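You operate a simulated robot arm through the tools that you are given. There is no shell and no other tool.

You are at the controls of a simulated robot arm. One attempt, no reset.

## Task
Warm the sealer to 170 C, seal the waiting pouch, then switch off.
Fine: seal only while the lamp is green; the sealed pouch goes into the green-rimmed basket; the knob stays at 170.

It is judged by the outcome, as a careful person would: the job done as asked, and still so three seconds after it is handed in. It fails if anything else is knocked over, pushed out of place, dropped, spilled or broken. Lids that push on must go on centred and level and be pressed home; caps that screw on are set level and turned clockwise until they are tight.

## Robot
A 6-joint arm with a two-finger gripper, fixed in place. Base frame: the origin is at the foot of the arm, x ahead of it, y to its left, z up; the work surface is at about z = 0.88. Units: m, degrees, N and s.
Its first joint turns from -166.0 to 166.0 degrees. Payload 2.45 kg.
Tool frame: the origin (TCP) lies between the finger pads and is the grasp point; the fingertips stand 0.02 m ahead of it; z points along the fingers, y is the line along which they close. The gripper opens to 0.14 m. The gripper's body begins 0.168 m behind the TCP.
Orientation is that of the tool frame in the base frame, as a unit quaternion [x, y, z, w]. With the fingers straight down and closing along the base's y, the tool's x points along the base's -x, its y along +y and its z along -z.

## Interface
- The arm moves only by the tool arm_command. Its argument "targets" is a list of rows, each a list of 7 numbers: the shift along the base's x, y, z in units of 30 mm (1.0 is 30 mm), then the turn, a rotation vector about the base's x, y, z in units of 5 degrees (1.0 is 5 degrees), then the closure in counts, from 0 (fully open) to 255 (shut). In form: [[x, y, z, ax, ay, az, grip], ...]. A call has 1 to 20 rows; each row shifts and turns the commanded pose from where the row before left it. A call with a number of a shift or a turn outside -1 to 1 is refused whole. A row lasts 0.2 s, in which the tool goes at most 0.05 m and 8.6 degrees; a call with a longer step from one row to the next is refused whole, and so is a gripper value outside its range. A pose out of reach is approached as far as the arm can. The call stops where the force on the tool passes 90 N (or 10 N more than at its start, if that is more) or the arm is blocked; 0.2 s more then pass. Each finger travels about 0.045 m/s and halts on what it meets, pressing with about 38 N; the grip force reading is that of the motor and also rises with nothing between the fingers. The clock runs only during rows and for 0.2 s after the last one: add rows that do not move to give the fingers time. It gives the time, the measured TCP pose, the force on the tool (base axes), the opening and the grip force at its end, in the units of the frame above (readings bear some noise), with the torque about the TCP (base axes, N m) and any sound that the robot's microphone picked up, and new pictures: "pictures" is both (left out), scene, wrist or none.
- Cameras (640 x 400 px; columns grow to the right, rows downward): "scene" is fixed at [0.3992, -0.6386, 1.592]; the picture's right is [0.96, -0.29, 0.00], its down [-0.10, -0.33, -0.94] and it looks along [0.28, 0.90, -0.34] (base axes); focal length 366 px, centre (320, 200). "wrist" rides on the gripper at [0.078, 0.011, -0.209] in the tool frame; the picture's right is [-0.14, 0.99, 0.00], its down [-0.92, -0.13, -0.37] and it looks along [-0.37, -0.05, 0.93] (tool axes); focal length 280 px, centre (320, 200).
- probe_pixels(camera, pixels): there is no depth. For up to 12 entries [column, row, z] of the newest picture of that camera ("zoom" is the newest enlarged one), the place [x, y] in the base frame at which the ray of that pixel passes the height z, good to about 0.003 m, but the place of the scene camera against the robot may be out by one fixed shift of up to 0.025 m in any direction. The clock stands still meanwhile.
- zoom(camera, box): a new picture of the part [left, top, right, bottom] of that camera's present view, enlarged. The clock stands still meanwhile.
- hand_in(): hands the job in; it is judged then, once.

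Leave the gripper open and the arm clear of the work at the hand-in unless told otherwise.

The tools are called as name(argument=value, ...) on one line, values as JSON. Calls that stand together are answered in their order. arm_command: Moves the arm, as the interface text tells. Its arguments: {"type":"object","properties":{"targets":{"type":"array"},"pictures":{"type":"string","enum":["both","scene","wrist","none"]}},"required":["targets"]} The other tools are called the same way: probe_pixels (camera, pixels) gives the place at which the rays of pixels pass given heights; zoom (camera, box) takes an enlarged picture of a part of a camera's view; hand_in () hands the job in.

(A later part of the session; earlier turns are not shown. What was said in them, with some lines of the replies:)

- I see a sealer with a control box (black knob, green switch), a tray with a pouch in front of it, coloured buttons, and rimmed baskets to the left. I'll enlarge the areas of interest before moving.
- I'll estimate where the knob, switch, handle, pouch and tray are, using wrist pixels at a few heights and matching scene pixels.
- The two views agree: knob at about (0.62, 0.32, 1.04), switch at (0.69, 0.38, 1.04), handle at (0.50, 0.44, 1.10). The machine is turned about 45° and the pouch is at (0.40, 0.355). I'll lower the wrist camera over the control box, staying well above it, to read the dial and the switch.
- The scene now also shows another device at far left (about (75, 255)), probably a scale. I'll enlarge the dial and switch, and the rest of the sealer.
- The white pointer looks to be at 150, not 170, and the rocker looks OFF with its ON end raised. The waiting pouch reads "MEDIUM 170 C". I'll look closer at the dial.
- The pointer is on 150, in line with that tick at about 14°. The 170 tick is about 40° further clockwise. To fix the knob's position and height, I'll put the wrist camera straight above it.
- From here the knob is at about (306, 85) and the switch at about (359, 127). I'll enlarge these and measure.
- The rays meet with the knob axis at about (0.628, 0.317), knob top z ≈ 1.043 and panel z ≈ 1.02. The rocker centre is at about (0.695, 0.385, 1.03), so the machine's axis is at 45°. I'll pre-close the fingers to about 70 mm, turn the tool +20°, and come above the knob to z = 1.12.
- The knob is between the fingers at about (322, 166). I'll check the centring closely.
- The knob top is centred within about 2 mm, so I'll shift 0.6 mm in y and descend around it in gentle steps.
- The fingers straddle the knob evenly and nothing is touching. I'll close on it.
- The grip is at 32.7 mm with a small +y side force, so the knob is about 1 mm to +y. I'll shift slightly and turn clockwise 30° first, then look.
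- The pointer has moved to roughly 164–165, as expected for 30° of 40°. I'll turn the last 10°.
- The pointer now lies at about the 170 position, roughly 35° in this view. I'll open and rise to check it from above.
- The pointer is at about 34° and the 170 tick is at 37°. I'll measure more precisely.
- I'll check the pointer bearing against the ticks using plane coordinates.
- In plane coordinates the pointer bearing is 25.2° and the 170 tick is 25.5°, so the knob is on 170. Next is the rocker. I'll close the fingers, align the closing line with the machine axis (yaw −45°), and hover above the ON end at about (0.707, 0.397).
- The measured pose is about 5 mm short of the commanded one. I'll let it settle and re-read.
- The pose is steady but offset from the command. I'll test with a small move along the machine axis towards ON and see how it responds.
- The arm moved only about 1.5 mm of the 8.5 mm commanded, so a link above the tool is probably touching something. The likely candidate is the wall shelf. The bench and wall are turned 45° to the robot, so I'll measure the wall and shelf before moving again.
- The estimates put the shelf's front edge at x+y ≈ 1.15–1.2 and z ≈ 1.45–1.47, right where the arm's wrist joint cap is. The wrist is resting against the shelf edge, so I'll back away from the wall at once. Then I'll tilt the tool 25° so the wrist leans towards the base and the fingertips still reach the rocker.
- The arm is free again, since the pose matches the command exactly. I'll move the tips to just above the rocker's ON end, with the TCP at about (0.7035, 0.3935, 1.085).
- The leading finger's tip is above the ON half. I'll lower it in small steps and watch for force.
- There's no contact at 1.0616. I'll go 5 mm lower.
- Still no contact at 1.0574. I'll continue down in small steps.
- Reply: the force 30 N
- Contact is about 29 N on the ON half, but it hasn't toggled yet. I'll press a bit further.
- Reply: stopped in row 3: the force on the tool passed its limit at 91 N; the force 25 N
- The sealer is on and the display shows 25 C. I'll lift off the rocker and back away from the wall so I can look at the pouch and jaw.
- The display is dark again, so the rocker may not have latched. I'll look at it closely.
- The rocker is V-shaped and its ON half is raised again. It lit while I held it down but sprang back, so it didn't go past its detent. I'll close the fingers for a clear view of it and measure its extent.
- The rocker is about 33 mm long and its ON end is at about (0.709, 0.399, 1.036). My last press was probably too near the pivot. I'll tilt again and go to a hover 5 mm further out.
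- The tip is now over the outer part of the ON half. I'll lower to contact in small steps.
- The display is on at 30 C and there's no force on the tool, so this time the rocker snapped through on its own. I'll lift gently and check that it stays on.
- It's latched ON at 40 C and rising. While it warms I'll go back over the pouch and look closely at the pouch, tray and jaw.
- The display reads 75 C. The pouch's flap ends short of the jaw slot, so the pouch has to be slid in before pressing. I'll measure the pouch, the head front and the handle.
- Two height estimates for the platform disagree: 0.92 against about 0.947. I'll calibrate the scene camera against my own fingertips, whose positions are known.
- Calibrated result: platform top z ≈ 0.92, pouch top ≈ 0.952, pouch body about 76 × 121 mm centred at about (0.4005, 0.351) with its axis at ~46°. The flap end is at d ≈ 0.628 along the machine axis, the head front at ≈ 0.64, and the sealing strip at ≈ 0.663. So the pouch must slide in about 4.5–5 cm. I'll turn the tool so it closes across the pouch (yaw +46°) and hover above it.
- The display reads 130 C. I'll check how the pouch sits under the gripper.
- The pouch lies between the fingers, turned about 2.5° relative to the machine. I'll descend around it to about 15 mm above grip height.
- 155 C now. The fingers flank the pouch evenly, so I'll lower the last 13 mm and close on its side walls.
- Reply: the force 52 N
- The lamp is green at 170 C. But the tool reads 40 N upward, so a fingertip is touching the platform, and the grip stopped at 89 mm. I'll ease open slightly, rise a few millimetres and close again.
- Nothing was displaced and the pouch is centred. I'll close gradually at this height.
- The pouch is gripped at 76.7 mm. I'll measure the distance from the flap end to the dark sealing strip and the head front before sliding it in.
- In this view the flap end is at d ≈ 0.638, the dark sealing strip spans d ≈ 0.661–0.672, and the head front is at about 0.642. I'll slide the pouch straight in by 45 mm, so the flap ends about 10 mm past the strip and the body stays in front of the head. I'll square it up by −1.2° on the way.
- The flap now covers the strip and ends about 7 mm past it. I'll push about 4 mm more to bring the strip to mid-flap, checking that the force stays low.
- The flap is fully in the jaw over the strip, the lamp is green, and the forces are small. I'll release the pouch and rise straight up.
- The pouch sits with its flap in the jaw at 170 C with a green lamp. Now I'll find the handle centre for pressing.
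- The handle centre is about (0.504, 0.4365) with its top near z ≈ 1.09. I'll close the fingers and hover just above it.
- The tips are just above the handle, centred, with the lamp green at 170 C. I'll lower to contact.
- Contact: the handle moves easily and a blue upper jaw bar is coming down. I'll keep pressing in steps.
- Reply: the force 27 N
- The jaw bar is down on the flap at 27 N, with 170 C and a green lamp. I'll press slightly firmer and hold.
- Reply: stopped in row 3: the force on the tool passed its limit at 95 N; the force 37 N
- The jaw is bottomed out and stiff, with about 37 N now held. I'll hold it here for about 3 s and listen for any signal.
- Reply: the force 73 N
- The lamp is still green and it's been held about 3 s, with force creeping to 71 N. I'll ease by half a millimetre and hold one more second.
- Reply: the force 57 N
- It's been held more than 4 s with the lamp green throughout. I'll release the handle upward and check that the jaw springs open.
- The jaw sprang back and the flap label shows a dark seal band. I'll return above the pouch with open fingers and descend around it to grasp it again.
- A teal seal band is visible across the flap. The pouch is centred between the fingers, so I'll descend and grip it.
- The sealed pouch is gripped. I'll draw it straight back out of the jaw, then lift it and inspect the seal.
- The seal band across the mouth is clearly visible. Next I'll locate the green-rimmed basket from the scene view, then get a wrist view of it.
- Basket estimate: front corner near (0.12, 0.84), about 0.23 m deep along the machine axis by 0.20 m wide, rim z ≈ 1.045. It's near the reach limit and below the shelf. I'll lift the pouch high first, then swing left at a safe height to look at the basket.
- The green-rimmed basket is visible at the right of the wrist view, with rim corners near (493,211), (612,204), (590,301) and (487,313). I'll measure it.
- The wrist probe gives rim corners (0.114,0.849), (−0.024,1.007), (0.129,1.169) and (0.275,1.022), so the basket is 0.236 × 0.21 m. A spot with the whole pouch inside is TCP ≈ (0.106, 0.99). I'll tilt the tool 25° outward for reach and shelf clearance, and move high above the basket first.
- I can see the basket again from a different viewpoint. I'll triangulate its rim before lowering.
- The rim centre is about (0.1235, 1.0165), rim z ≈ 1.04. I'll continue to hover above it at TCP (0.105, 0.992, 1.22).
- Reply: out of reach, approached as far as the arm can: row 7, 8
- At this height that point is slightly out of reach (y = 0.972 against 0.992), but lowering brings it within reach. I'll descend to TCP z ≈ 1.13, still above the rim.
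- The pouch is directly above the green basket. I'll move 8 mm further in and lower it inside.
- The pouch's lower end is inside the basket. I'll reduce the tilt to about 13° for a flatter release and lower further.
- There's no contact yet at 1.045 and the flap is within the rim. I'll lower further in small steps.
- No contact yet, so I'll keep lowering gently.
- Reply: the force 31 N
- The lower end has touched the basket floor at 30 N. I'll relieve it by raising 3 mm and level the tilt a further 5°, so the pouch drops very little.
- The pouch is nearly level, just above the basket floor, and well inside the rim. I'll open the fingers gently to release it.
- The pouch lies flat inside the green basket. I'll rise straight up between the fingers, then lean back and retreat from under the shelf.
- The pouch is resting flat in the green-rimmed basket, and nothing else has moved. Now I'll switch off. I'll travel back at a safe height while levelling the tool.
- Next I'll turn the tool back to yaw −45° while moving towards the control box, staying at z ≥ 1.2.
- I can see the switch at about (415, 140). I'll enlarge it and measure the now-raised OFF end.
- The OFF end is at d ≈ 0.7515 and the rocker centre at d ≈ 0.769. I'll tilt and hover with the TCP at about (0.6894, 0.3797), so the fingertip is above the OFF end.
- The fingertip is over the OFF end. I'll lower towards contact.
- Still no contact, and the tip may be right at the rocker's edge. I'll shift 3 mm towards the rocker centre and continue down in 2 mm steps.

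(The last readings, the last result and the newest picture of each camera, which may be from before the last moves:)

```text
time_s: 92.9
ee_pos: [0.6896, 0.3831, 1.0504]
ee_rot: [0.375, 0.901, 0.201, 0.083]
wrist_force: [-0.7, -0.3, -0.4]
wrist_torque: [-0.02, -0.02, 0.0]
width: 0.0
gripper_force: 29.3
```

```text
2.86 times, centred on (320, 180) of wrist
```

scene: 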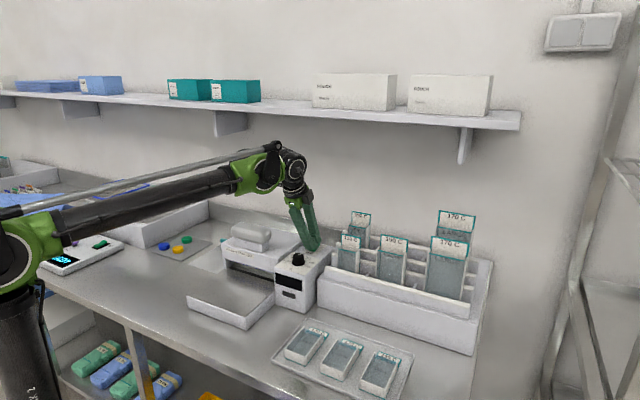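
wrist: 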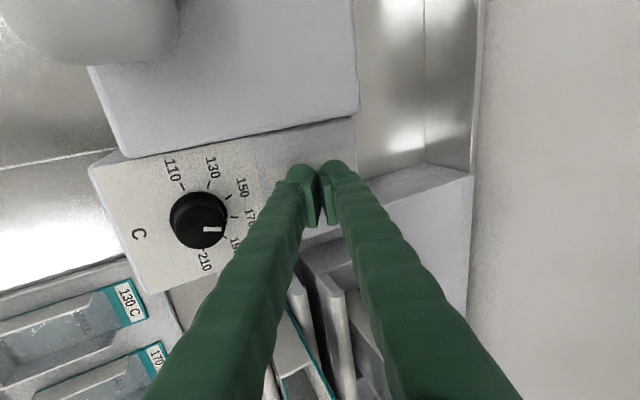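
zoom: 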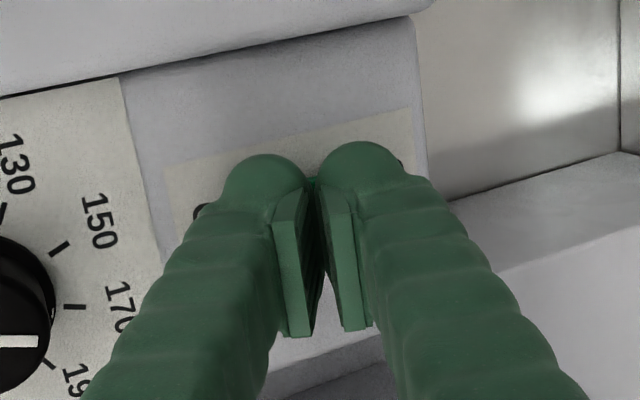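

The display and lamp are off and there's no force on the tool, so the rocker snapped to OFF. I'll lift gently and verify it stays off.

arm_command(targets=[[0, 0, 0.15, 0, 0, 0, 255], [0, 0, 0.4, 0, 0, 0, 255], [0, 0, 0.8, 0, 0, 0, 255], [0, 0, 0.9, 0, 0, 0, 255], [-0.3, -0.3, 0.8, 0, 0, 0, 255], [-0.7, -0.7, 0.5, 0, 0, 0, 200], [-0.9, -0.6, 0.2, -0.707, 0.707, 0, 100], [-0.9, -0.4, 0.2, -0.707, 0.707, 0, 0], [-0.9, 0, 0.2, -0.707, 0.707, 0, 0], [-0.9, 0, 0.2, -0.707, 0.707, 0, 0], [-0.9, 0, 0.2, -0.707, 0.707, 0, 0], [0, 0, 0, 0, 0, 0, 0]], pictures="both")

zoom(camera="scene", box=[180, 215, 340, 330])

zoom(camera="scene", box=[285, 230, 335, 310])

zoom(camera="scene", box=[60, 160, 220, 270])

```text
time_s: 95.5
ee_pos: [0.524, 0.3226, 1.1879]
ee_rot: [0.385, 0.923, 0.001, 0.002]
wrist_force: [0.2, 0.3, -0.8]
wrist_torque: [-0.05, 0.01, 0.0]
width: 0.1387
gripper_force: 0.1
```

scene: 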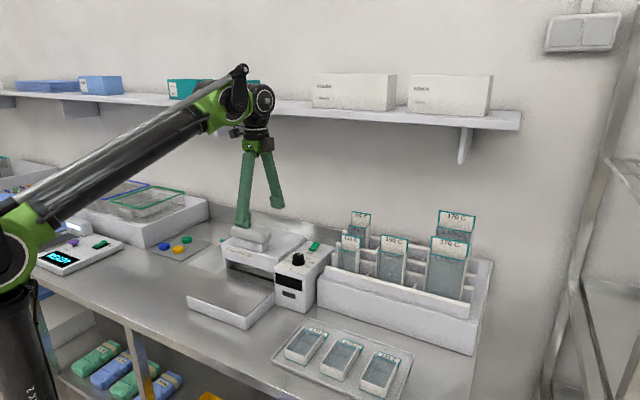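
wrist: 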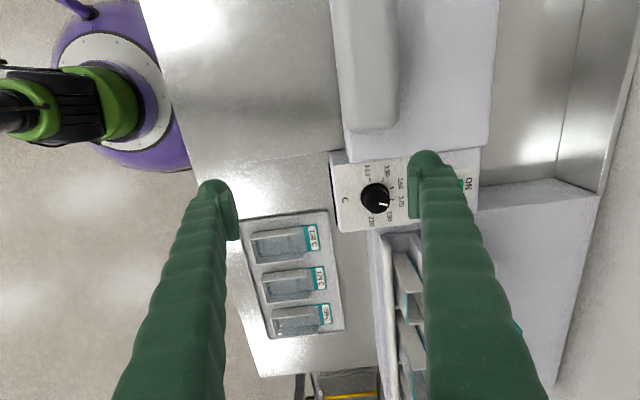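

```text
3.48 times, centred on (260, 272) of scene
```

zoom: 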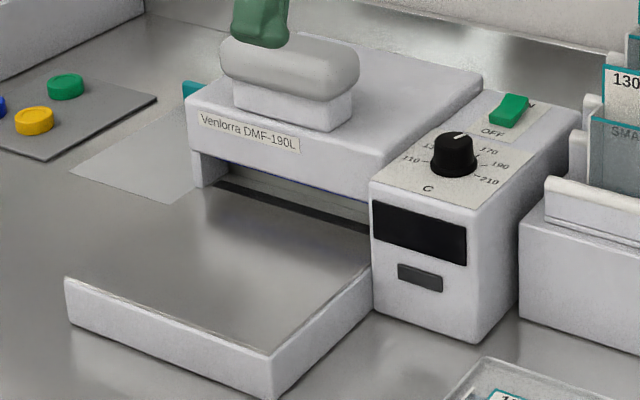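

```text
5.00 times, centred on (310, 270) of scene
```

zoom: 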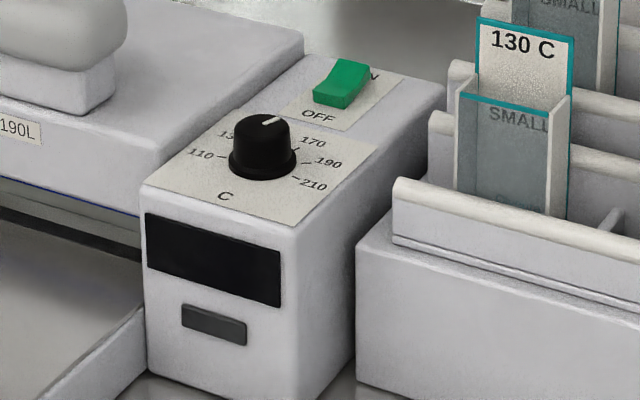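

```text
3.64 times, centred on (140, 215) of scene
```

zoom: 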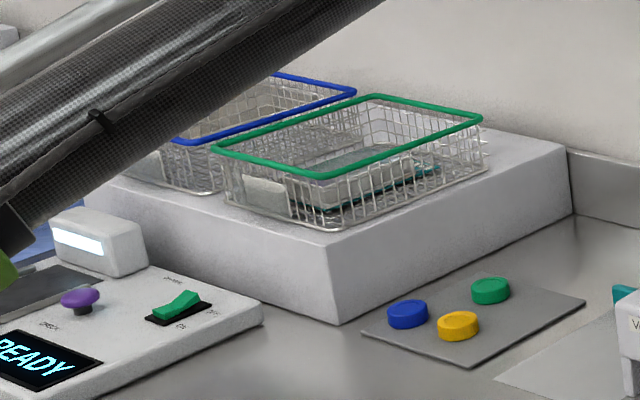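

The sealer is off with the rocker's ON end raised, the pouch is in the green basket, and everything else is in place. I'll raise the arm clear with the gripper open and do a last check of the knob and scene.

arm_command(targets=[[-0.2, -0.1, 0.9, 0, 0, 0, 0], [-0.2, -0.1, 0.9, 0, 0, 0, 0], [-0.2, -0.1, 0.9, 0, 0, 0, 0], [-0.2, -0.1, 0.9, 0, 0, 0, 0], [-0.2, -0.1, 0.9, 0, 0, 0, 0], [-0.2, -0.1, 0.9, 0, 0, 0, 0], [0, 0, 0, 0, 0, 0, 0]], pictures="both")

zoom(camera="wrist", box=[320, 100, 480, 220])

zoom(camera="scene", box=[60, 150, 340, 340])

```text
time_s: 97.1
ee_pos: [0.4906, 0.3033, 1.3489]
ee_rot: [0.384, 0.923, 0.001, 0.002]
wrist_force: [0.0, -0.2, 0.7]
wrist_torque: [0.02, 0.02, 0.0]
width: 0.14
gripper_force: 0.0
```

scene: 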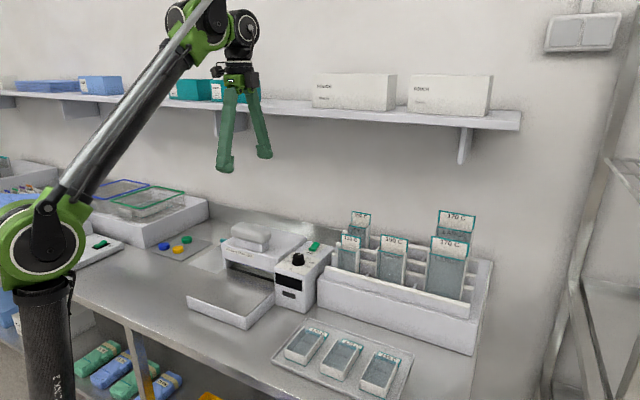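
wrist: 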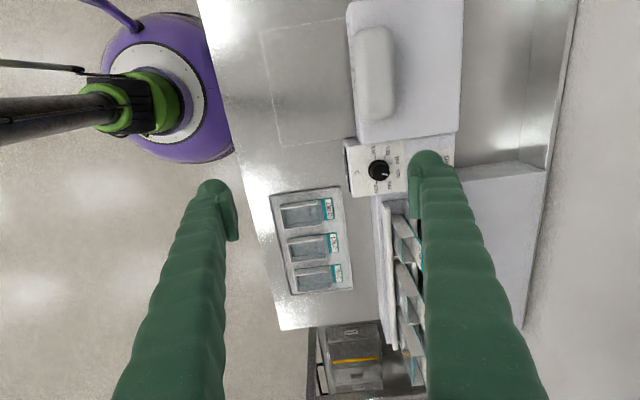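

```text
3.33 times, centred on (400, 160) of wrist
```

zoom: 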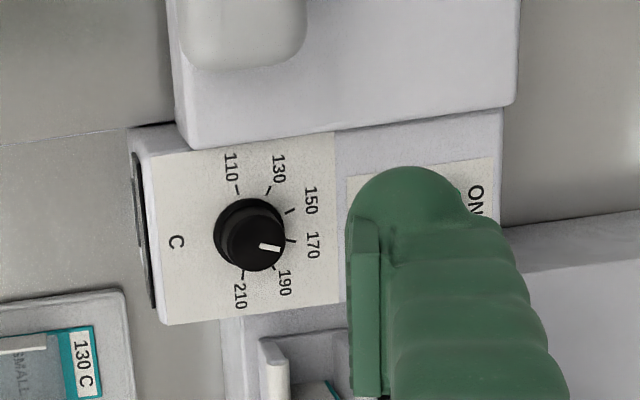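

```text
2.11 times, centred on (200, 245) of scene
```

zoom: 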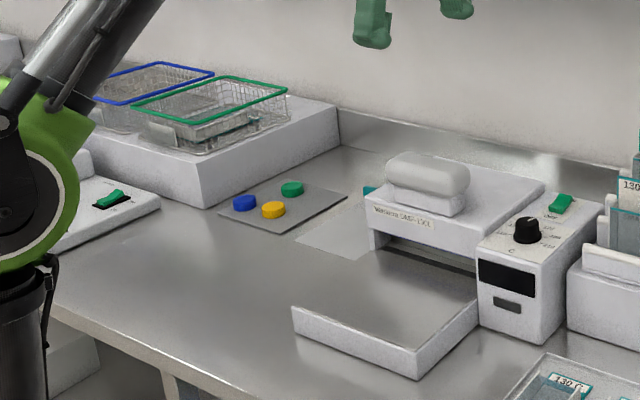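

The knob pointer (about 14° in this view) lines up with the 170 tick (about 14°). The sealer is off, the sealed pouch lies in the green-rimmed basket, the gripper is open and the arm is clear. Handing in.

hand_in()

```text
The job is handed in.
```

The job is handed in. I sealed the pouch at 170 C, switched the sealer off and put the pouch in the green-rimmed basket. No result came back with the hand-in.

- **Knob:** it started at 150. I turned it to 170 and it still points at the 170 mark.
- **Seal:** I held the jaw down for about 4 seconds, and the display read 170 C with the lamp green every time I checked. A seal band shows across the pouch mouth.
- **Pouch:** it lies flat inside the green-rimmed basket.
- **Switch:** the rocker is at OFF, and the display and lamp are dark. The first ON press did not latch, so I pressed again further out.
- **Contacts along the way:**
  - The arm's wrist appears to have rested against the wall shelf while I approached the switch. I backed off and tilted the tool to stay clear.
  - A fingertip briefly pressed on the sealer platform at about 40 N during the first grasp.
  - Nothing looked moved after either contact.

The arm is raised clear with the gripper open.
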